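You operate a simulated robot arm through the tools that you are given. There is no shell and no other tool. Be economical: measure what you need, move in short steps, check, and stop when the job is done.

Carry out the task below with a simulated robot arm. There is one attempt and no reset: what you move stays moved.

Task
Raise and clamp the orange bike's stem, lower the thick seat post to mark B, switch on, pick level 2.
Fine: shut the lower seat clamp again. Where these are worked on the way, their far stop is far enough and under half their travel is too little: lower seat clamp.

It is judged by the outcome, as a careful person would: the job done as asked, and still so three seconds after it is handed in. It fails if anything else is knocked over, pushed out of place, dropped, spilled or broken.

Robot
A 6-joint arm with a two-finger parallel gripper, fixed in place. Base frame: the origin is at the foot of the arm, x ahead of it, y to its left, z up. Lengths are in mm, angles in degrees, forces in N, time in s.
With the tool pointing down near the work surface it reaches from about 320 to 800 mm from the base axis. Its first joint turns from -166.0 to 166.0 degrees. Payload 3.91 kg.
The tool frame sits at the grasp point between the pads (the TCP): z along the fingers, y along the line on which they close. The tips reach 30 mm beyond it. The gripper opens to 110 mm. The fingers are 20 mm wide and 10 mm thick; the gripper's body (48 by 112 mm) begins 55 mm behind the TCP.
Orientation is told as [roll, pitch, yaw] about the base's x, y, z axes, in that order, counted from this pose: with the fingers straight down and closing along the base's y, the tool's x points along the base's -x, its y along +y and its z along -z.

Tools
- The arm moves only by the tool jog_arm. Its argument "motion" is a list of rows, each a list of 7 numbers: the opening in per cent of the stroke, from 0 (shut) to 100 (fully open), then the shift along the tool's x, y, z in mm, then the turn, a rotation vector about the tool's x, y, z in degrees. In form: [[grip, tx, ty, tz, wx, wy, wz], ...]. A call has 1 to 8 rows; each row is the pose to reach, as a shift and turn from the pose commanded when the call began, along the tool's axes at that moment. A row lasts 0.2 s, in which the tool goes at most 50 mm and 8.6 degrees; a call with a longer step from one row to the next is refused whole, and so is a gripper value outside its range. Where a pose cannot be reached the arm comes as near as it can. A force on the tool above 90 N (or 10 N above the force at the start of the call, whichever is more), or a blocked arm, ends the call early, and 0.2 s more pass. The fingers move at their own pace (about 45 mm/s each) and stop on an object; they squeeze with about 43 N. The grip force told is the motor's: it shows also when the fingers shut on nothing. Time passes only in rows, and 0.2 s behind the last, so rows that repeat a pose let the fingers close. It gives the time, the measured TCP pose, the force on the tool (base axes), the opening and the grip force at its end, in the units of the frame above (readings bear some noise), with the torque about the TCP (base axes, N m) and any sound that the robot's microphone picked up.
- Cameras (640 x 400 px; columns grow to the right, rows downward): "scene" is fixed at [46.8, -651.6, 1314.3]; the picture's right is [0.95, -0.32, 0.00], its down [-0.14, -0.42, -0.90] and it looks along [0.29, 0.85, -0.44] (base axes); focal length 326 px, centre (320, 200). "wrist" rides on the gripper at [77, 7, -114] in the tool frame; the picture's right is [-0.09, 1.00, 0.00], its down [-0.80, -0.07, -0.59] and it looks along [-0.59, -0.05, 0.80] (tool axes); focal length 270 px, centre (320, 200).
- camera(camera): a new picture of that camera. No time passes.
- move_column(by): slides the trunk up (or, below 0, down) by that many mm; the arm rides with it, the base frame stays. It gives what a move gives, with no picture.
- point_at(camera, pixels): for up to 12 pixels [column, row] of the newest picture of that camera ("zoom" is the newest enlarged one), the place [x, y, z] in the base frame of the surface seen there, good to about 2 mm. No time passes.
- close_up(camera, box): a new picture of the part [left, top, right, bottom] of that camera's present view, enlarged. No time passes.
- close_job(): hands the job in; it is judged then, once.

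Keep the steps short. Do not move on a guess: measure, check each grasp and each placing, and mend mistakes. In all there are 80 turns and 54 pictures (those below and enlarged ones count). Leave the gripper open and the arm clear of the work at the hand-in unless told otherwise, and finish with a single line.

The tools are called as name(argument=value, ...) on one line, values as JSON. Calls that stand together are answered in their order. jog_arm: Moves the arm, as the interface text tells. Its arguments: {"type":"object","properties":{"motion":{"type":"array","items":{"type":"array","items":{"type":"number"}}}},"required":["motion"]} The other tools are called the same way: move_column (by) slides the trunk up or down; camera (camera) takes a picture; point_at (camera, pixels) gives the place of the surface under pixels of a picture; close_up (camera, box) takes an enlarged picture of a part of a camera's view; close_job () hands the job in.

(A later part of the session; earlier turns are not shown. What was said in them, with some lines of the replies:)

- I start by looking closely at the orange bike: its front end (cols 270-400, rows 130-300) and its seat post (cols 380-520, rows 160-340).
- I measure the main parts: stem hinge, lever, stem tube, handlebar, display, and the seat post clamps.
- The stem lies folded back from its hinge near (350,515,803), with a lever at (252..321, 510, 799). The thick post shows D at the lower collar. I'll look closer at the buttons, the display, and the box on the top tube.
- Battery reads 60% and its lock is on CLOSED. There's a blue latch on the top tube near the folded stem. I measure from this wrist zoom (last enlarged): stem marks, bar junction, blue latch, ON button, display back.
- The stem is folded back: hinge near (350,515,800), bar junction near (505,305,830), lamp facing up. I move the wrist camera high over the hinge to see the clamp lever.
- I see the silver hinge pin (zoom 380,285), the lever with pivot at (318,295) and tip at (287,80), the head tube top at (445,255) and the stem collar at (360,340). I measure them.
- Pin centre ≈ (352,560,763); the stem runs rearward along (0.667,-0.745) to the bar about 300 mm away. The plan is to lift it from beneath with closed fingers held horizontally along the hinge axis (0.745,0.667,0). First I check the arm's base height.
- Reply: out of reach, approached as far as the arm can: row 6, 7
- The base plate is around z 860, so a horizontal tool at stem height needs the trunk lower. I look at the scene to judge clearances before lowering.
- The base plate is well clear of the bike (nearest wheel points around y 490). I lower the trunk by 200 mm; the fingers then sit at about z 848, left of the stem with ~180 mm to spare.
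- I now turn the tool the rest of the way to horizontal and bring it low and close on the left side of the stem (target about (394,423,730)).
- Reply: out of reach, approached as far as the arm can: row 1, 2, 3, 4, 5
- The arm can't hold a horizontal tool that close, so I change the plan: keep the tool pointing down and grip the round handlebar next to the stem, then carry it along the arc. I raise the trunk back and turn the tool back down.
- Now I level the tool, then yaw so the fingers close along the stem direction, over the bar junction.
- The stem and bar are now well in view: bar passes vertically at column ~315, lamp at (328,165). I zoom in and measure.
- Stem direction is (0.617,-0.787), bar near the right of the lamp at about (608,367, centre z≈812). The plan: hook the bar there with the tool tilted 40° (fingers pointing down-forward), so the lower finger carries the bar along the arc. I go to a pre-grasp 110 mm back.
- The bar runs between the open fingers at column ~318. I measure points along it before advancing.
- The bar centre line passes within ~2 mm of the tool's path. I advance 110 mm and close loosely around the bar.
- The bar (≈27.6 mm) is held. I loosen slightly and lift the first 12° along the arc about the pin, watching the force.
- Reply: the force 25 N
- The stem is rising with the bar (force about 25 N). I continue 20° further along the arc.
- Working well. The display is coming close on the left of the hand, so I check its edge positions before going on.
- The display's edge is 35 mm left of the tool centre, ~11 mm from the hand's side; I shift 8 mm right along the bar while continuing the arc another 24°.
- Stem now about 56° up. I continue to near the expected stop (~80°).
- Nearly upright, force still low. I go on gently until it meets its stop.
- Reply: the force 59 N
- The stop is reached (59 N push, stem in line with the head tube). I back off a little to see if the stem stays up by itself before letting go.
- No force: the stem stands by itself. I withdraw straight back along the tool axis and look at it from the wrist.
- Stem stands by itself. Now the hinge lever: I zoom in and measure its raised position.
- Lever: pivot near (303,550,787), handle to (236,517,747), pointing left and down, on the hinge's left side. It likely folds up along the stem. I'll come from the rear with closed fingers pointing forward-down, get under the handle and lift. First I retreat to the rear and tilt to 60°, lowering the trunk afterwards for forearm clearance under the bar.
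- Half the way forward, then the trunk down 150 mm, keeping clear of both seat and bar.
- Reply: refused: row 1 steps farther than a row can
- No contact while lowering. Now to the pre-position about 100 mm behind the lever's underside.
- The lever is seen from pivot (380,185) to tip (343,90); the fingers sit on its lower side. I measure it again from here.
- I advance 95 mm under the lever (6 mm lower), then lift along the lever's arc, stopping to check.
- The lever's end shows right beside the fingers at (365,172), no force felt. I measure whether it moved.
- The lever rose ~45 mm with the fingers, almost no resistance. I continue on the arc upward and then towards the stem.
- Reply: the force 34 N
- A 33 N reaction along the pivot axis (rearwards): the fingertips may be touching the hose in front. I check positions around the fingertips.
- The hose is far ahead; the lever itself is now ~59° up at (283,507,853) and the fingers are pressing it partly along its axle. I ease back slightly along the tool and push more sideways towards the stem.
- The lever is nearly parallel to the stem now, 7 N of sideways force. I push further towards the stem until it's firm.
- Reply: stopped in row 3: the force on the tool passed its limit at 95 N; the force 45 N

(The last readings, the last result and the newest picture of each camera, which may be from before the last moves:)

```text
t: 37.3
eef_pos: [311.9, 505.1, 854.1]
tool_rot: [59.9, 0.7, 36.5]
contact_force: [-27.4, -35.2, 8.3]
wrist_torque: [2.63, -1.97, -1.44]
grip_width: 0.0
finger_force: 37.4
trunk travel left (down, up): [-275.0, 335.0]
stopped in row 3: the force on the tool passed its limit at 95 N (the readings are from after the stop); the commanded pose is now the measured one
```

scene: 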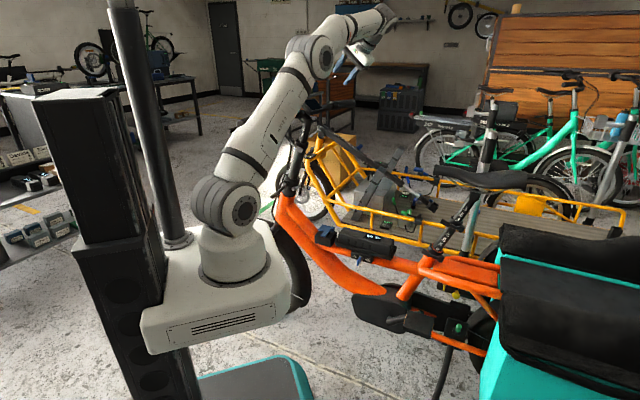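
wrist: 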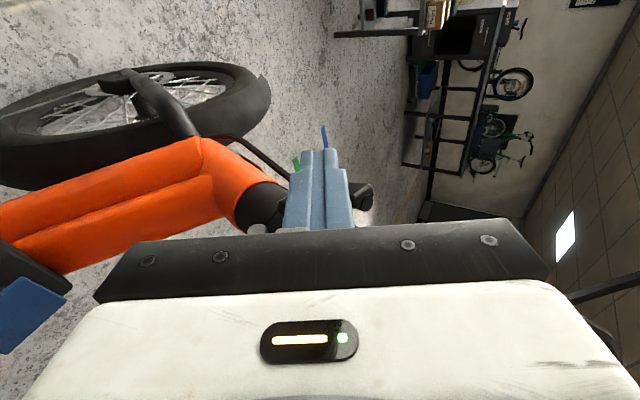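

Firm stop at 95 N. I back off to the left and rear, then look at the lever.

jog_arm(motion=[[0, 10, 0, 0, 0, 0, 0], [0, 25, 0, 0, 0, 0, 0], [0, 30, 0, -40, 0, 0, 0], [0, 30, 0, -88, 0, 0, 0], [0, 30, 0, -135, 0, 0, 0]])

camera(camera="wrist")

```text
t: 38.5
eef_pos: [364.2, 394.8, 919.3]
tool_rot: [59.8, 0.9, 35.8]
contact_force: [-0.2, -0.3, 0.4]
wrist_torque: [0.01, 0.01, 0.0]
grip_width: 0.0
finger_force: 37.9
trunk travel left (down, up): [-275.0, 335.0]
```

```text
17 pictures are left
```

wrist: 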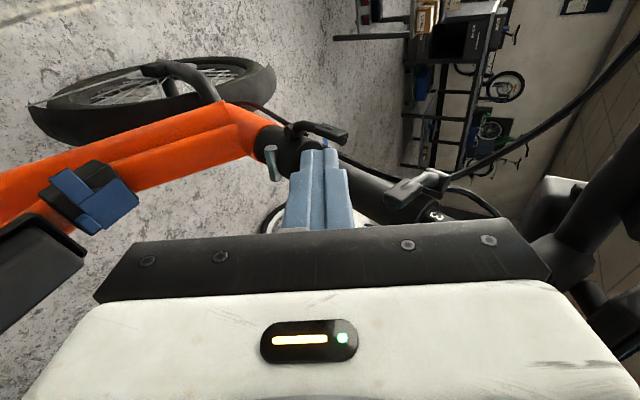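

The lever now lies along the stem at (300,130)-(345,135). I measure to confirm it's against its end.

point_at(camera="wrist", pixels=[[292, 130], [305, 126], [318, 128], [330, 131], [343, 136], [375, 180], [355, 165]])

close_up(camera="scene", box=[264, 145, 328, 185])

```text
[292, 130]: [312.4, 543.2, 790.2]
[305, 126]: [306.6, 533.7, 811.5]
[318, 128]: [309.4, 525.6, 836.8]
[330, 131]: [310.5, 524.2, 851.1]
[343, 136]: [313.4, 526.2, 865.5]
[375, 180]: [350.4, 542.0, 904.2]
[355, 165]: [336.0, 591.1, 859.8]
```

```text
10.00 times, centred on (296, 165) of scene
```

zoom: 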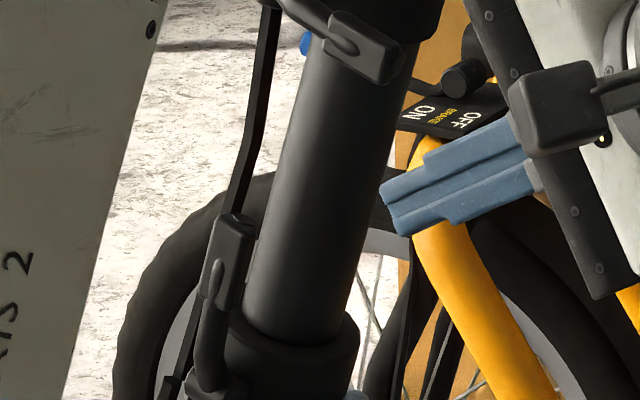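

The lever lies flat along the stem and stopped firmly: stem raised and clamped. Next the seat clamp. I retreat rearwards, levelling the tool.

jog_arm(motion=[[0, -3, -7, -45, 0, 0, 0], [0, -7, -15, -90, 8, 0, 0], [0, -10, -22, -135, 16, 0, 0], [0, -13, -29, -180, 24, 0, 0], [0, -17, -36, -225, 32, 0, 0], [0, -17, -36, -225, 40, 0, 0], [0, -17, -36, -225, 48, 0, 0], [0, -17, -36, -225, 56, 0, 0]])

jog_arm(motion=[[40, 0, 0, 0, 0, 0, 8.5], [40, 0, 0, 0, 0, 0, 17], [40, 0, 0, 0, 0, 0, 25.5], [40, 0, 0, 0, 0, 0, 34], [40, 0, 0, 0, 0, 0, 42.5], [40, 0, 0, 0, 0, 0, 51], [40, 0, 0, 0, 0, 0, 59], [40, 0, 0, 0, 0, 0, 66]])

```text
t: 40.3
eef_pos: [500.7, 234.7, 1000.1]
tool_rot: [3.8, 0.9, 35.8]
contact_force: [-0.1, -0.1, -0.3]
wrist_torque: [-0.03, 0.01, 0.03]
grip_width: 0.2
finger_force: 37.5
trunk travel left (down, up): [-275.0, 335.0]
```

```text
t: 42.1
eef_pos: [502.4, 234.3, 998.4]
tool_rot: [0.8, 3.8, -30.2]
contact_force: [-0.5, 0.0, -0.6]
wrist_torque: [-0.03, 0.0, -0.01]
grip_width: 44.0
finger_force: 0.0
trunk travel left (down, up): [-275.0, 335.0]
```

Now I tilt the tool 40° (pointing outward-down) and approach the lower seat clamp from the front-left, stopping well short to look.

jog_arm(motion=[[40, -15, 2.5, 35, 0, -7.3, 0], [40, -30, 5, 70, 0, -14.7, 0], [40, -45, 7.5, 105, 0, -22, 0], [40, -60, 10, 140, 0, -29.3, 0], [40, -75, 12.5, 175, 0, -36.7, 0], [40, -90, 15, 210, 0, -44, 0], [40, -90, 15, 210, 0, -44, 0]])

camera(camera="wrist")

```text
t: 43.7
eef_pos: [575.9, 212.2, 783.8]
tool_rot: [1.0, -40.2, -30.7]
contact_force: [0.1, 0.3, -0.8]
wrist_torque: [-0.02, 0.01, 0.03]
grip_width: 43.8
finger_force: 0.0
trunk travel left (down, up): [-275.0, 335.0]
```

```text
15 pictures are left
```

wrist: 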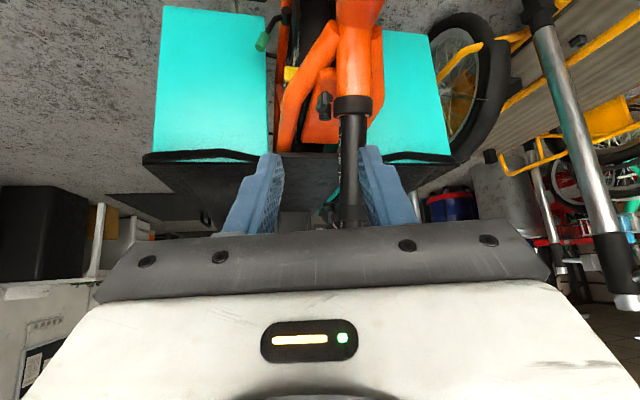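

The collar is at (353,104) with the lever on its left at (324,104). I zoom there and measure.

close_up(camera="wrist", box=[290, 70, 418, 150])

point_at(camera="wrist", pixels=[[324, 98], [324, 110], [330, 118], [337, 117], [320, 96], [338, 104], [353, 102], [368, 102], [350, 118], [350, 135], [351, 160], [327, 95]])

```text
5.00 times, centred on (354, 110) of wrist
```

zoom: 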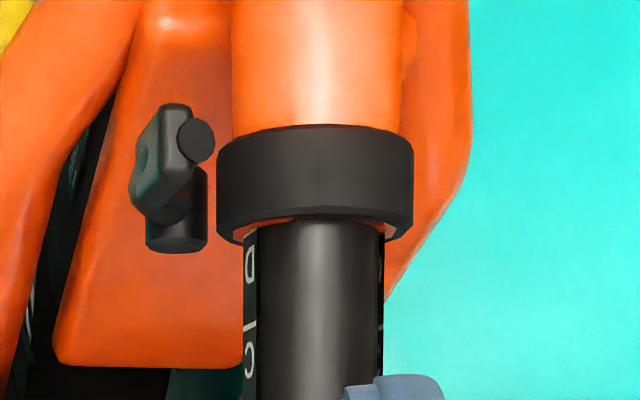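

```text
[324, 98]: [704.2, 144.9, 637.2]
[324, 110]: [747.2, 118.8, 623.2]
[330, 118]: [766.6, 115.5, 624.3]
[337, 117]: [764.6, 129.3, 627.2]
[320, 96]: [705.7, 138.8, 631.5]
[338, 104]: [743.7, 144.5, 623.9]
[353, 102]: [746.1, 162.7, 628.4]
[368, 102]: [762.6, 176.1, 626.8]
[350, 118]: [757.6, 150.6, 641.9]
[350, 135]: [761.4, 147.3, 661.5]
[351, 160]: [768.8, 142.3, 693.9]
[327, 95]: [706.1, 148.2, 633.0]
```

Lever tip is at (705,143,633), pivot near (760,115,614); the tip stands well in front of the collar. I'll insert the closed fingers on the lever's inner side near the tip, then sweep it outward.

jog_arm(motion=[[0, -9, 16, 35, 0, 0, 0], [0, -18, 33, 75, 0, 0, 0], [0, -18, 33, 115, 0, 0, 0], [0, -18, 33, 155, 0, 0, 0], [0, -18, 33, 180, 0, 0, 0], [0, -18, 33, 191, 0, 0, 0], [0, -18, 33, 191, 0, 0, 0]])

camera(camera="wrist")

```text
t: 45.3
eef_pos: [713.2, 173.9, 650.0]
tool_rot: [1.0, -40.2, -30.8]
contact_force: [0.1, 0.2, -0.2]
wrist_torque: [0.0, -0.01, 0.03]
grip_width: 0.0
finger_force: 38.1
trunk travel left (down, up): [-275.0, 335.0]
```

```text
13 pictures are left
```

wrist: 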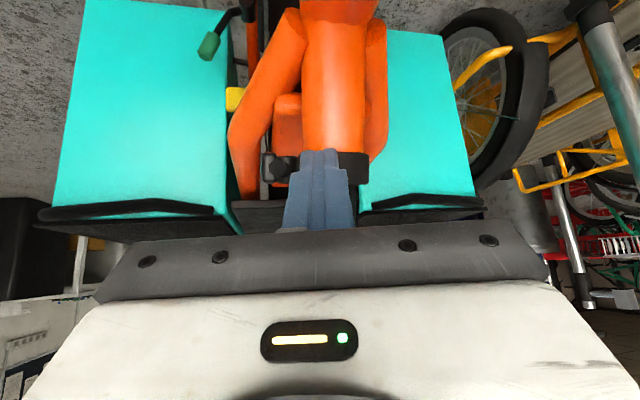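

The lever tip (285,165) is just left of the fingers: they're on its inner side. I sweep outward in an arc, first ~55°.

jog_arm(motion=[[0, 0.7, -14.4, 0.7, 0, 0, 0], [0, 2, -31.5, 3.4, 0, 0, 0], [0, 1, -40.5, 7, 0, 0, 0], [0, -0.4, -49.7, 10.8, 0, 0, 0], [0, -3, -58, 16, 0, 0, 0], [0, -5.5, -65.9, 21.9, 0, 0, 0]])

point_at(camera="scene", pixels=[[450, 275], [430, 268], [440, 262], [455, 268], [438, 172]])

```text
t: 46.7
eef_pos: [695.1, 107.5, 637.6]
tool_rot: [1.0, -40.1, -30.8]
contact_force: [-0.3, 0.2, -0.2]
wrist_torque: [0.02, 0.0, 0.02]
grip_width: 0.3
finger_force: 37.9
trunk travel left (down, up): [-275.0, 335.0]
```

```text
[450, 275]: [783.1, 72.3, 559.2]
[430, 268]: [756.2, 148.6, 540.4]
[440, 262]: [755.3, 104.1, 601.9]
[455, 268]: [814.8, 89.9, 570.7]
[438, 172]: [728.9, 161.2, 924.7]
```

Free so far and frame tubes lie ≥40 mm below. I continue to ~250-270°.

jog_arm(motion=[[0, -4, -6, 7.5, 0, 0, 0], [0, -8.1, -11.5, 15.1, 0, 0, 0], [0, -13, -14.5, 24, 0, 0, 0], [0, -17.7, -16.9, 32.9, 0, 0, 0], [0, -23, -16.5, 41.5, 0, 0, 0]])

close_up(camera="scene", box=[397, 220, 477, 270])

```text
t: 47.9
eef_pos: [724.4, 73.2, 620.2]
tool_rot: [1.0, -40.1, -30.8]
contact_force: [-8.9, 2.5, 3.4]
wrist_torque: [0.05, 0.06, 0.01]
grip_width: 0.0
finger_force: 37.6
trunk travel left (down, up): [-275.0, 335.0]
```

```text
8.00 times, centred on (437, 245) of scene
```

zoom: 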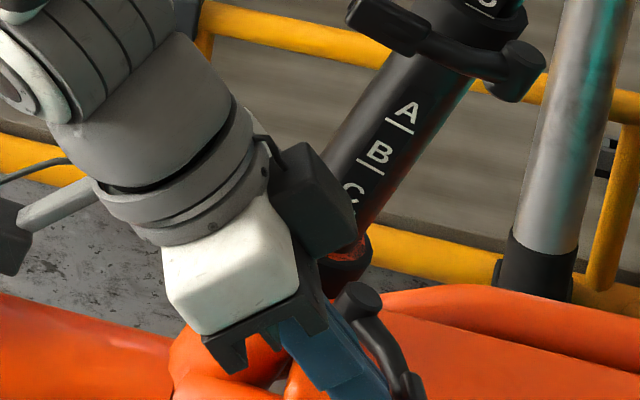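

The lever is open about 105°. I push a little further to find its far stop.

jog_arm(motion=[[0, -3, 0.6, 4.5, 0, 0, 0], [0, -5.5, 1.1, 9, 0, 0, 0], [0, -8, 3, 13, 0, 0, 0], [0, -11, 5, 17, 0, 0, 0]])

```text
t: 48.6
eef_pos: [726.6, 72.6, 618.8]
tool_rot: [0.8, -40.0, -30.5]
contact_force: [-55.4, 6.2, 37.7]
wrist_torque: [-0.1, -0.03, -0.08]
grip_width: 0.2
finger_force: 37.6
trunk travel left (down, up): [-275.0, 335.0]
stopped in row 3: the force on the tool passed its limit at 96 N (the readings are from after the stop); the commanded pose is now the measured one
```

Far stop found (96 N). I back the fingers off the lever, and measure the mark spacing from the last zoom (A line (400,127), B line (366,166)).

point_at(camera="zoom", pixels=[[393, 124], [408, 131], [360, 161], [375, 170], [400, 127], [367, 165], [380, 100], [420, 60], [500, 30], [470, 70]])

jog_arm(motion=[[0, 12, 0, -8, 0, 0, 0], [0, 20, 0, -40, 0, 0, 0], [0, 20, 0, -85, 0, 0, 0], [0, 20, 0, -130, 0, 0, 0], [0, 20, 0, -170, 0, 0, 0]])

close_up(camera="scene", box=[405, 220, 469, 260])

```text
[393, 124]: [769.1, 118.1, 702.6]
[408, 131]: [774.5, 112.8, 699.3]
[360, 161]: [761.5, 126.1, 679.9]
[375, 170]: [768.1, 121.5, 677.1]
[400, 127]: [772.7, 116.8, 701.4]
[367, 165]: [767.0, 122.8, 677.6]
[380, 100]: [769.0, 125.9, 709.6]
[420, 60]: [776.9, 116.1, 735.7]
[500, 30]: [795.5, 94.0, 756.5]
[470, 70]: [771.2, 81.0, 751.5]
```

```text
t: 49.8
eef_pos: [623.9, 134.0, 728.8]
tool_rot: [0.7, -39.6, -30.4]
contact_force: [0.4, 0.3, -0.5]
wrist_torque: [-0.01, 0.0, -0.02]
grip_width: 0.0
finger_force: 37.7
trunk travel left (down, up): [-275.0, 335.0]
```

```text
10.00 times, centred on (437, 240) of scene
```

zoom: 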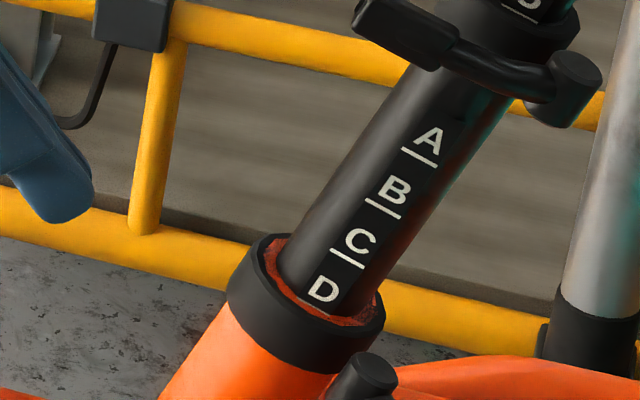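

A–B spacing is 25 mm. D's line appears right at the collar. I measure the collar rim and the C line to compute the needed drop.

point_at(camera="zoom", pixels=[[347, 258], [383, 207], [322, 292], [311, 306], [330, 316], [290, 305], [372, 296], [262, 255], [355, 325], [320, 335], [268, 310], [345, 322]])

point_at(camera="scene", pixels=[[445, 172], [455, 175], [465, 178], [480, 180], [495, 178], [510, 176], [460, 171], [475, 173], [490, 171], [450, 169]])

```text
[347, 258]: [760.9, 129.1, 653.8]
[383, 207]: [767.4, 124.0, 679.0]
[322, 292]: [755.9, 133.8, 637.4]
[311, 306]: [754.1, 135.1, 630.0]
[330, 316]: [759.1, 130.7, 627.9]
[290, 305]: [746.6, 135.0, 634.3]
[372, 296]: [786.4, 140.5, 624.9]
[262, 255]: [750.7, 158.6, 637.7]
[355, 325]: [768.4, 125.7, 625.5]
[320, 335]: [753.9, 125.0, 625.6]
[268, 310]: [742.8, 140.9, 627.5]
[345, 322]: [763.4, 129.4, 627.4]
```

```text
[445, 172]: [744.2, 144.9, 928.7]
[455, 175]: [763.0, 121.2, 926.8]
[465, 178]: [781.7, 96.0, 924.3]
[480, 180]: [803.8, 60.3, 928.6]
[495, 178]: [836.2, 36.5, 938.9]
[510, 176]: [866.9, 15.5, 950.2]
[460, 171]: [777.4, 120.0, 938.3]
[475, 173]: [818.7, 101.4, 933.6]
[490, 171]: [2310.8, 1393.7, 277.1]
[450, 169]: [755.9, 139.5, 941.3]
```

D's line is at the rim, so the post must go down two spacings (50 mm) along its lean. I'll press on the saddle's top ahead of the post, near (788,114,937). First raise the trunk and bring the closed fingers above it.

move_column(by=280)

jog_arm(motion=[[0, -25, 16, 23, 0, 3.7, 0], [0, -50, 33, 46, 0, 7.5, 0], [0, -76, 50, 70, 0, 11, 0], [0, -102.6, 66.4, 93.2, 0, 14.6, 0], [0, -102.6, 66.4, 93.2, 0, 14.6, 0]])

camera(camera="wrist")

```text
t: 52.6
eef_pos: [623.5, 133.8, 1008.5]
tool_rot: [0.7, -39.7, -30.3]
contact_force: [-0.8, 0.2, -0.2]
wrist_torque: [0.02, 0.02, -0.03]
grip_width: 0.0
finger_force: 37.8
trunk travel left (down, up): [-555.0, 55.0]
```

```text
t: 53.8
eef_pos: [777.9, 120.3, 1003.7]
tool_rot: [0.8, -25.0, -30.2]
contact_force: [-0.4, 0.3, -0.3]
wrist_torque: [0.01, -0.01, 0.03]
grip_width: 0.1
finger_force: 37.4
trunk travel left (down, up): [-555.0, 55.0]
```

```text
10 pictures are left
```

wrist: 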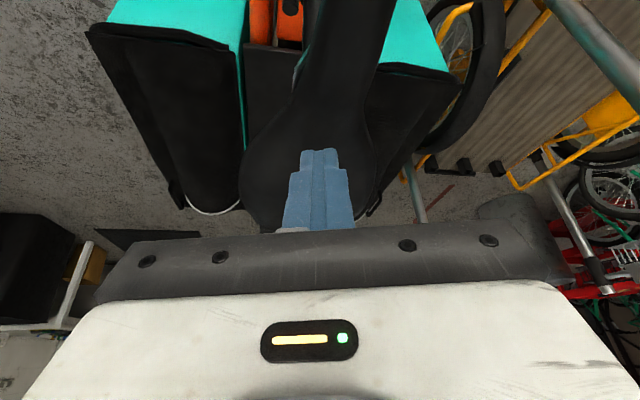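

The fingers are above the saddle's widening part. I check the surface height under them, then descend until contact.

point_at(camera="wrist", pixels=[[320, 142], [335, 110], [290, 170], [360, 170], [330, 60]])

```text
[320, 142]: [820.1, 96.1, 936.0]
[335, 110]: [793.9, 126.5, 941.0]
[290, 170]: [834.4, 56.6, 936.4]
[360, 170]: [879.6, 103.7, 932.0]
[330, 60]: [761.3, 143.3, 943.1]
```

Saddle top is at z≈940 there. I shift slightly to its centreline and come down, then press a first bit along the post's axis.

jog_arm(motion=[[0, 1.5, 5, 17, 0, 0, 0], [0, 2.7, 9.3, 34, 0, 0, 0], [0, 5.4, 9.7, 37, 0, 0, 0], [0, 8.1, 10.1, 39.8, 0, 0, 0], [0, 10.8, 10.5, 42.7, 0, 0, 0], [0, 12.9, 10.8, 44.9, 0, 0, 0]])

```text
t: 55.2
eef_pos: [790.8, 127.9, 958.7]
tool_rot: [0.6, -25.1, -30.2]
contact_force: [2.6, -0.5, 3.5]
wrist_torque: [-0.05, -0.1, 0.01]
grip_width: 0.0
finger_force: 38.0
trunk travel left (down, up): [-555.0, 55.0]
```

Light contact (4 N). I press 22 mm further along the axis and then check the marks.

jog_arm(motion=[[0, 4.1, 0.6, 4.4, 0, 0, 0], [0, 8.1, 1.2, 8.7, 0, 0, 0], [0, 12, 1.7, 12.8, 0, 0, 0], [0, 14.9, 2.2, 16, 0, 0, 0]])

close_up(camera="scene", box=[405, 220, 469, 260])

```text
t: 56.2
eef_pos: [784.5, 133.5, 937.0]
tool_rot: [0.7, -25.0, -30.2]
contact_force: [0.4, -1.2, 2.8]
wrist_torque: [-0.07, -0.03, -0.05]
grip_width: 0.0
finger_force: 38.0
trunk travel left (down, up): [-555.0, 55.0]
```

```text
10.00 times, centred on (437, 240) of scene
```

zoom: 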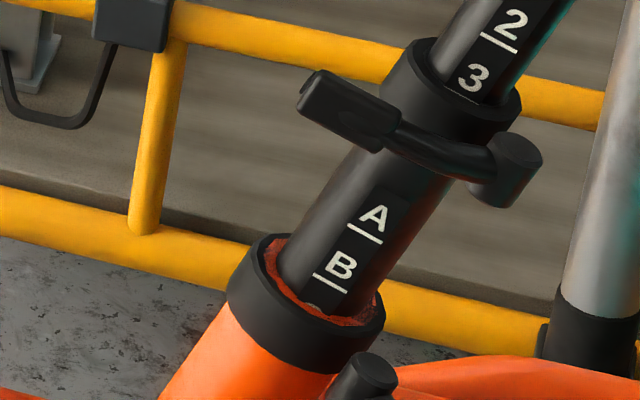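

B's line now stands about 12 mm above the rim (image (331,284) vs rim (313,309)). I press 11.5 mm more in small steps and check.

jog_arm(motion=[[0, 2.7, 0.4, 2.9, 0, 0, 0], [0, 5.4, 0.8, 5.8, 0, 0, 0], [0, 7.8, 1.1, 8.4, 0, 0, 0], [0, 7.8, 1.1, 8.4, 0, 0, 0]])

close_up(camera="scene", box=[421, 235, 453, 255])

```text
t: 57.2
eef_pos: [781.4, 136.4, 926.9]
tool_rot: [0.5, -24.9, -30.1]
contact_force: [1.7, -0.1, 3.2]
wrist_torque: [-0.03, -0.1, -0.02]
grip_width: 0.0
finger_force: 38.1
trunk travel left (down, up): [-555.0, 55.0]
```

```text
16.00 times, centred on (437, 245) of scene
```

zoom: 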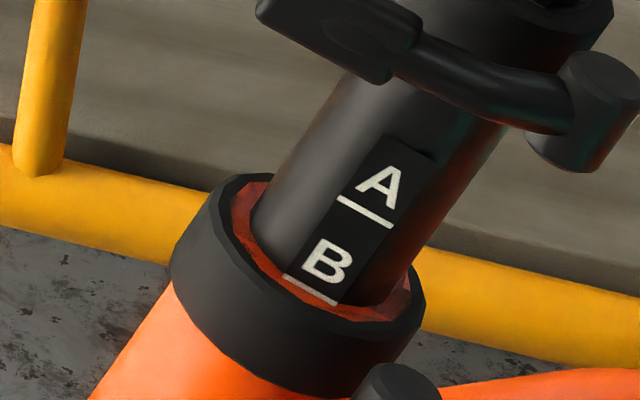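

B's line sits at the rim, perhaps 1 mm proud. I press one more millimetre, then lift off.

jog_arm(motion=[[0, 0.35, 0, 0.4, 0, 0, 0], [0, 0.7, 0.1, 0.8, 0, 0, 0], [0, 0.7, 0.1, 0.8, 0, 0, 0], [0, -6, 0, -13, 0, 0, 0], [0, -20, 0, -40, 0, 0, 0], [0, -45, 0, -80, 0, 0, 0]])

```text
t: 58.6
eef_pos: [787.1, 133.2, 1020.5]
tool_rot: [0.6, -25.1, -30.2]
contact_force: [0.1, 0.0, -0.3]
wrist_torque: [0.03, -0.02, 0.01]
grip_width: 0.0
finger_force: 37.3
trunk travel left (down, up): [-555.0, 55.0]
```

Lifted off cleanly. To shut the clamp I need the outside of the open lever, so I go to the left of the bike, turning the tool 60° in yaw.

jog_arm(motion=[[0, 14, -33, -5, -3.2, 0, -6.8], [0, 29, -65, -9, -6.4, 0, -13.6], [0, 43, -98, -14, -9.5, 0, -20.4], [0, 58, -130, -18, -12.7, 0, -27.2], [0, 72.3, -163, -22.7, -15.9, 0, -34], [0, 72.3, -163, -22.7, -19, 0, -40.8], [0, 72.3, -163, -22.7, -22.2, 0, -47.6], [0, 72.3, -163, -22.7, -25.4, 0, -54.4]])

jog_arm(motion=[[0, 0, 0, 0, 0, -7.5, 0], [0, 0, 0, 0, 0, -15, 0], [0, 0, 0, 0, 0, -15, 0]])

move_column(by=-250)

point_at(camera="scene", pixels=[[500, 235], [490, 255], [500, 270], [505, 225]])

```text
t: 60.4
eef_pos: [642.7, 28.4, 1006.4]
tool_rot: [0.4, -25.6, 30.0]
contact_force: [0.1, -0.5, -0.1]
wrist_torque: [0.02, 0.0, -0.01]
grip_width: 0.1
finger_force: 37.9
trunk travel left (down, up): [-555.0, 55.0]
```

```text
t: 61.2
eef_pos: [642.0, 28.3, 1005.7]
tool_rot: [0.3, -40.5, 29.9]
contact_force: [-0.1, 0.4, -0.4]
wrist_torque: [0.0, 0.02, 0.0]
grip_width: 0.4
finger_force: 37.6
trunk travel left (down, up): [-555.0, 55.0]
```

```text
t: 63.8
eef_pos: [641.1, 27.6, 754.7]
tool_rot: [0.3, -40.6, 29.9]
contact_force: [0.3, -0.1, -0.2]
wrist_torque: [0.01, -0.01, 0.0]
grip_width: 0.0
finger_force: 38.1
trunk travel left (down, up): [-305.0, 305.0]
```

```text
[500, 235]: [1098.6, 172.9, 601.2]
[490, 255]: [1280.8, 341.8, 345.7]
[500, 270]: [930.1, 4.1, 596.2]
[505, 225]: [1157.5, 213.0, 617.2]
```

Bags are well behind (x>900). I look at the open lever from here.

camera(camera="wrist")

```text
7 pictures are left
```

wrist: 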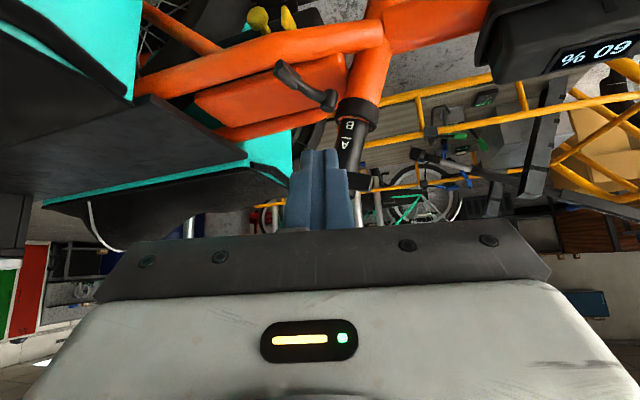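

I measure the open lever: tip (282,72), middle (308,88), pivot (329,100).

point_at(camera="wrist", pixels=[[281, 70], [288, 78], [300, 86], [313, 92], [329, 100], [265, 90], [290, 100], [270, 120], [240, 115], [350, 125]])

```text
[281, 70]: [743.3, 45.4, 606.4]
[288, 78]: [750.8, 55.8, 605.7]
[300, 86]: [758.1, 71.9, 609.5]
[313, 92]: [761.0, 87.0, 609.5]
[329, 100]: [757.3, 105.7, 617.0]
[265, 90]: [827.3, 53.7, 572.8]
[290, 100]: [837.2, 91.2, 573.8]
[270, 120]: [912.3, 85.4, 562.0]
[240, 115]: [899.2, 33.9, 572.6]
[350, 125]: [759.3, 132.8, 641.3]
```

Lever tip at (743,45,600), handle bulging to (761,87). I bring the closed fingers down on its far (+x) side.

jog_arm(motion=[[0, 0, -22, 20, 0, 0, 0], [0, 0, -45, 50, 0, 0, 0], [0, 0, -45, 95, 0, 0, 0], [0, 0, -45, 135, 0, 0, 0], [0, 0, -45, 165, 0, 0, 0], [0, -1, -45, 189, 0, 0, 0], [0, -1, -45, 189, 0, 0, 0]])

```text
t: 65.4
eef_pos: [772.0, 49.3, 616.8]
tool_rot: [0.1, -40.9, 29.8]
contact_force: [1.2, -14.0, 27.2]
wrist_torque: [0.13, 0.32, 0.19]
grip_width: 0.0
finger_force: 37.7
trunk travel left (down, up): [-305.0, 305.0]
```

The tips touch a frame tube beneath (27 N up), so I lift ~8 mm and sweep the lever back toward closed.

jog_arm(motion=[[0, -5.6, -1.5, -5.7, 0, 0, 0], [0, 3.7, 10.6, -11.9, 0, 0, 0], [0, 8.5, 14.5, -17.2, 0, 0, 0], [0, 13.1, 18.4, -22.6, 0, 0, 0], [0, 16.5, 25.5, -28.5, 0, 0, 0], [0, 19.6, 32.4, -34.5, 0, 0, 0], [0, 21.1, 49.9, -43.7, 0, 0, 0]])

camera(camera="wrist")

```text
t: 67.0
eef_pos: [703.8, 73.0, 629.0]
tool_rot: [0.4, -40.3, 29.9]
contact_force: [-0.3, -0.7, 0.4]
wrist_torque: [0.0, 0.05, -0.04]
grip_width: 0.0
finger_force: 38.1
trunk travel left (down, up): [-305.0, 305.0]
```

```text
6 pictures are left
```

wrist: 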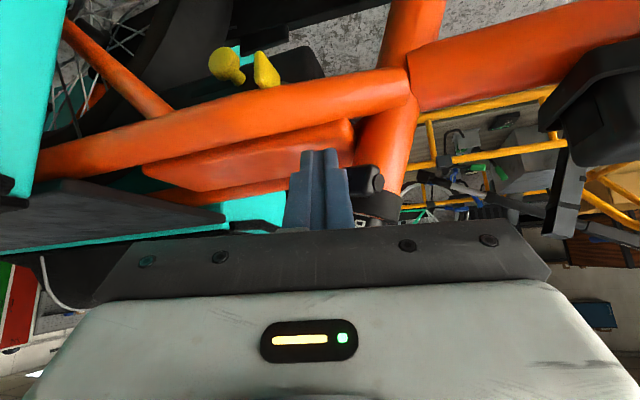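

The lever is right beside the fingers (365,182), moving along. I check its place, free of charge.

point_at(camera="wrist", pixels=[[360, 178], [372, 180], [355, 195], [378, 190], [320, 165]])

```text
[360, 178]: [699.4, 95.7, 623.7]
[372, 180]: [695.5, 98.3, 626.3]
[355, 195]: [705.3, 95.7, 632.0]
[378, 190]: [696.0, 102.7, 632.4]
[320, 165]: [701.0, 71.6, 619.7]
```

It follows (now ~193°). I continue pushing it in until it's firm.

jog_arm(motion=[[0, -1.6, 9.5, -2.5, 0, 0, 0], [0, -3.2, 19, -4.9, 0, 0, 0], [0, -7.2, 28, -5.2, 0, 0, 0], [0, -11.3, 36.9, -5.4, 0, 0, 0], [0, -17.7, 46.3, -3.3, 0, 0, 0], [0, -21, 50, -2.3, 0, 0, 0], [0, -24.6, 53.2, -1.3, 0, 0, 0], [0, -31.9, 59.5, 1, 0, 0, 0]])

```text
t: 68.8
eef_pos: [692.7, 117.8, 646.0]
tool_rot: [0.0, -38.9, 28.5]
contact_force: [-18.9, -27.9, 9.5]
wrist_torque: [-0.28, 0.18, -0.14]
grip_width: 0.3
finger_force: 37.9
trunk travel left (down, up): [-305.0, 305.0]
stopped in row 8: the force on the tool passed its limit at 97 N (the readings are from after the stop); the commanded pose is now the measured one
```

Stopped firmly at the closed position. I back off outward, retreat, and raise the trunk for the handlebar buttons.

jog_arm(motion=[[0, 3, -15, 0, 0, 0, 0], [0, 5, -25, -15, 0, 0, 0], [0, 5, -25, -60, 0, 0, 0], [0, 5, -25, -105, 0, 0, 0], [0, 5, -25, -150, 0, 0, 0]])

move_column(by=220)

close_up(camera="scene", box=[230, 80, 390, 180])

```text
t: 70.0
eef_pos: [619.4, 52.1, 757.7]
tool_rot: [0.0, -39.0, 28.9]
contact_force: [-0.7, 0.5, 0.1]
wrist_torque: [0.03, -0.01, -0.01]
grip_width: 0.0
finger_force: 38.1
trunk travel left (down, up): [-305.0, 305.0]
```

```text
t: 72.3
eef_pos: [621.6, 52.5, 977.4]
tool_rot: [0.0, -39.0, 28.9]
contact_force: [-0.9, -1.5, -0.6]
wrist_torque: [0.01, 0.03, -0.01]
grip_width: 0.0
finger_force: 37.8
trunk travel left (down, up): [-525.0, 85.0]
```

```text
4.00 times, centred on (310, 130) of scene
```

zoom: 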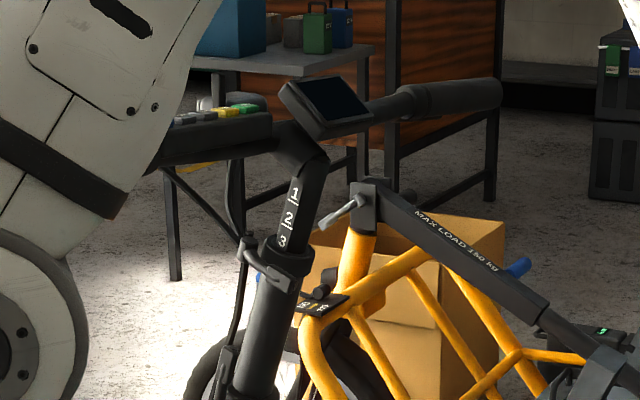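

The raised bar shows buttons facing up: green ON (245,108), yellow (226,112), DOWN (206,116), UP (185,120); display at (330,98). I measure them.

point_at(camera="zoom", pixels=[[245, 108], [250, 109], [240, 109], [227, 112], [206, 116], [186, 119], [180, 121], [262, 118], [200, 128], [230, 130], [330, 98], [235, 97]])

```text
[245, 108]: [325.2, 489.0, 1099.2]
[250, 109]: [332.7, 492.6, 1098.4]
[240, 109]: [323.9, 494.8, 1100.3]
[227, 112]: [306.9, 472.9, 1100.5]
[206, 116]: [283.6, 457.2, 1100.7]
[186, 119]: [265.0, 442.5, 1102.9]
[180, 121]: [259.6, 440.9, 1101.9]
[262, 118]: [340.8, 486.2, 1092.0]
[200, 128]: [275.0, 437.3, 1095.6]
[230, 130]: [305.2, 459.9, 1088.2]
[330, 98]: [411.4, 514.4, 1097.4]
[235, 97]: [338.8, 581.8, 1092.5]
```

Buttons' tops: ON ≈ (327,491,1100), UP ≈ (264,442,1102). I level the tool and move above them for a check view.

jog_arm(motion=[[0, -13, 27, -28, 0, 7.8, 0], [0, -26, 54, -56, 0, 15.6, 0], [0, -38, 82, -85, 0, 23.4, 0], [0, -51, 109, -113, 0, 31.2, 0], [0, -64, 136, -141, 0, 39, 0], [0, -64, 136, -141, 0, 39, 0]])

jog_arm(motion=[[0, 8, 45, -10, 0, 0, 0], [0, 17, 89, -20, 0, 0, 0], [0, 25, 133, -30, 0, 0, 0], [0, 34, 178, -40, 0, 0, 0], [0, 42, 222, -53, 0, 0, 0], [0, 51, 266, -53, 0, 0, 0], [0, 60, 311, -53, 0, 0, 0], [0, 68, 355, -53, 0, 0, 0]])

camera(camera="wrist")

```text
t: 73.7
eef_pos: [518.4, 152.5, 1127.7]
tool_rot: [-0.1, 0.0, 28.9]
contact_force: [-0.7, 0.0, 0.3]
wrist_torque: [-0.01, 0.01, 0.01]
grip_width: 0.0
finger_force: 37.9
trunk travel left (down, up): [-525.0, 85.0]
```

```text
t: 75.5
eef_pos: [289.4, 431.9, 1184.2]
tool_rot: [-0.1, 0.0, 28.9]
contact_force: [0.6, 0.8, -0.5]
wrist_torque: [0.02, -0.02, 0.0]
grip_width: 0.0
finger_force: 37.0
trunk travel left (down, up): [-525.0, 85.0]
```

```text
4 pictures are left
```

wrist: 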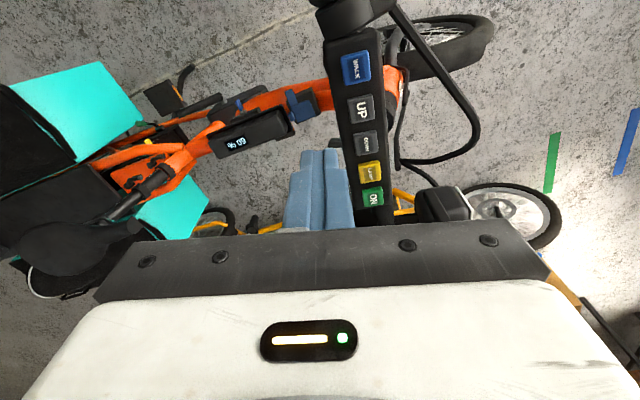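

Very clear: WALK (356,67), UP (361,109), DOWN (366,144), LAMP (370,172), ON (373,197). I measure their centres.

point_at(camera="wrist", pixels=[[373, 197], [366, 197], [381, 197], [370, 172], [366, 144], [361, 109], [350, 109], [372, 109], [361, 98], [361, 121], [356, 67]])

```text
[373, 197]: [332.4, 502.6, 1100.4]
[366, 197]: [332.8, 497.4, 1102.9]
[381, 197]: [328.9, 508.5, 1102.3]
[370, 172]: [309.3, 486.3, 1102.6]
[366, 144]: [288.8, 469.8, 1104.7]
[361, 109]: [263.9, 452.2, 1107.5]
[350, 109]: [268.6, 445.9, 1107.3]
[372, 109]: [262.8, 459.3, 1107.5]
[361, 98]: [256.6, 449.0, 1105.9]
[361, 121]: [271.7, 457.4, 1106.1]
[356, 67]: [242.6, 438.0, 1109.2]
```

ON centre (332,503,1101), UP centre (264.5,452.5,1107). I move over ON and press it briefly, listening for a click.

jog_arm(motion=[[0, -37, 21, 15, 0, 0, 0], [0, -74.4, 42.3, 35, 0, 0, 0], [0, -74.4, 42.3, 48, 0, 0, 0], [0, -74.4, 42.3, 54, 0, 0, 0], [0, -74.4, 42.3, 57, 0, 0, 0]])

```text
t: 76.7
eef_pos: [334.7, 504.1, 1125.5]
tool_rot: [0.1, -0.1, 28.9]
contact_force: [3.9, 2.8, 10.2]
wrist_torque: [0.03, -0.03, 0.0]
grip_width: 0.0
finger_force: 37.7
trunk travel left (down, up): [-525.0, 85.0]
heard: click
```

Click heard. I lift off and look at the display from the scene camera.

jog_arm(motion=[[0, 0, 0, -15, 0, 0, 0], [0, 0, 0, -40, 0, 0, 0], [0, 10, -5, -55, 0, 0, 0]])

close_up(camera="scene", box=[290, 90, 338, 120])

```text
t: 77.5
eef_pos: [327.5, 492.5, 1178.4]
tool_rot: [0.0, 0.0, 28.9]
contact_force: [-0.3, -1.0, -0.2]
wrist_torque: [-0.01, -0.04, 0.0]
grip_width: 0.4
finger_force: 37.6
trunk travel left (down, up): [-525.0, 85.0]
```

```text
13.33 times, centred on (314, 105) of scene
```

zoom: 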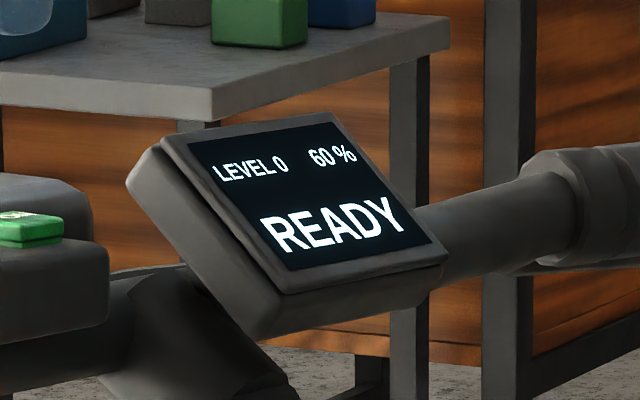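

Display: LEVEL 0, 60 %, READY. I need two UP presses. First one.

jog_arm(motion=[[0, 37, -2, 0, 0, 0, 0], [0, 74.5, -4.4, 10, 0, 0, 0], [0, 74.5, -4.4, 32, 0, 0, 0], [0, 74.5, -4.4, 42, 0, 0, 0], [0, 74.5, -4.4, 47.5, 0, 0, 0]])

jog_arm(motion=[[0, 0, 0, -12, 0, 0, 0], [0, 0, 0, -20, 0, 0, 0], [0, 0, 0, -20, 0, 0, 0]])

```text
t: 78.7
eef_pos: [264.9, 453.9, 1131.3]
tool_rot: [0.0, -0.2, 29.0]
contact_force: [0.2, 0.4, 2.5]
wrist_torque: [-0.01, 0.06, 0.01]
grip_width: 0.0
finger_force: 38.2
trunk travel left (down, up): [-525.0, 85.0]
heard: click
```

```text
t: 79.5
eef_pos: [264.8, 455.0, 1151.1]
tool_rot: [-0.1, -0.1, 28.8]
contact_force: [0.3, 0.5, 0.2]
wrist_torque: [0.01, 0.0, -0.01]
grip_width: 0.1
finger_force: 37.7
trunk travel left (down, up): [-525.0, 85.0]
```

One click. Second press, then lift off and retreat.

jog_arm(motion=[[0, 0, -1, 10, 0, 0, 0], [0, 0, -1, 16, 0, 0, 0], [0, 0, -1, 20, 0, 0, 0]])

jog_arm(motion=[[0, 0, 0, -20, 0, 0, 0], [0, 0, 0, -60, 0, 0, 0], [0, 20, -40, -60, 0, 0, 0]])

close_up(camera="scene", box=[290, 90, 338, 120])

```text
t: 80.3
eef_pos: [266.4, 454.7, 1132.1]
tool_rot: [0.0, -0.1, 28.9]
contact_force: [1.6, 1.0, 2.0]
wrist_torque: [-0.03, -0.03, 0.01]
grip_width: 0.1
finger_force: 37.5
trunk travel left (down, up): [-525.0, 85.0]
heard: click
```

```text
t: 81.1
eef_pos: [268.1, 406.1, 1190.9]
tool_rot: [-0.1, -0.1, 28.9]
contact_force: [-0.4, -0.6, 0.2]
wrist_torque: [-0.01, 0.01, -0.01]
grip_width: 0.0
finger_force: 37.8
trunk travel left (down, up): [-525.0, 85.0]
```

```text
13.33 times, centred on (314, 105) of scene
```

zoom: 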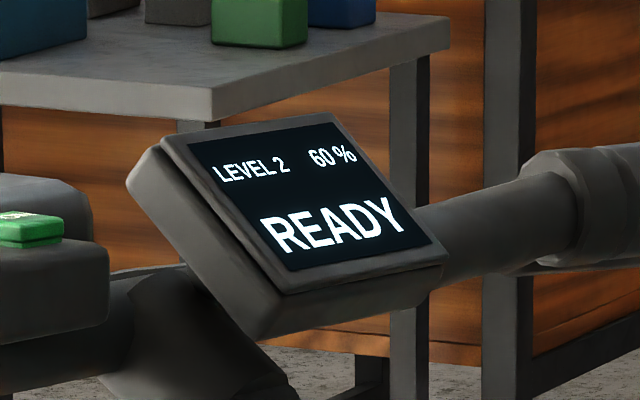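

LEVEL 2, READY. I open the gripper, move up and clear, then check the seat post and clamp.

jog_arm(motion=[[50, 0, -40, -20, 0, 0, 0], [100, 0, -80, -40, 0, 0, 0], [100, 0, -120, -60, 0, 0, 0], [100, 0, -120, -60, 0, 0, 0], [100, 0, -120, -60, 0, 0, 0]])

close_up(camera="scene", box=[413, 230, 461, 260])

```text
t: 82.3
eef_pos: [326.0, 304.7, 1248.1]
tool_rot: [-0.1, -0.1, 28.8]
contact_force: [0.4, -0.1, -0.4]
wrist_torque: [-0.03, 0.03, 0.02]
grip_width: 103.6
finger_force: 0.0
trunk travel left (down, up): [-525.0, 85.0]
```

```text
13.33 times, centred on (437, 245) of scene
```

zoom: 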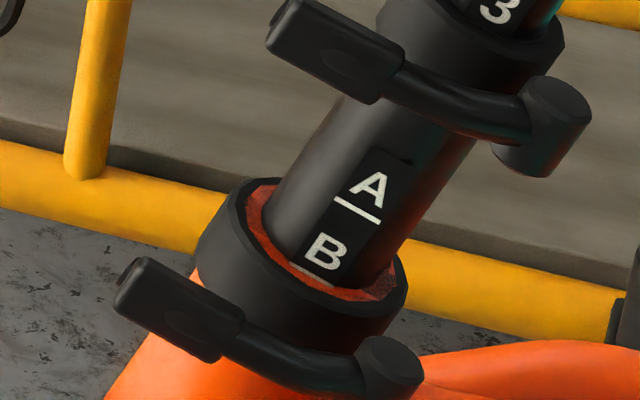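

The B line is at the rim and the lower clamp is shut as it was. The stem is up and clamped, the display reads LEVEL 2, and the arm is clear with the gripper open, so I hand in.

close_job()

```text
The job is handed in.
```

The orange bike's stem is raised and clamped, the thick seat post is down at mark B with the lower clamp shut again, and the bike is switched on at level 2.
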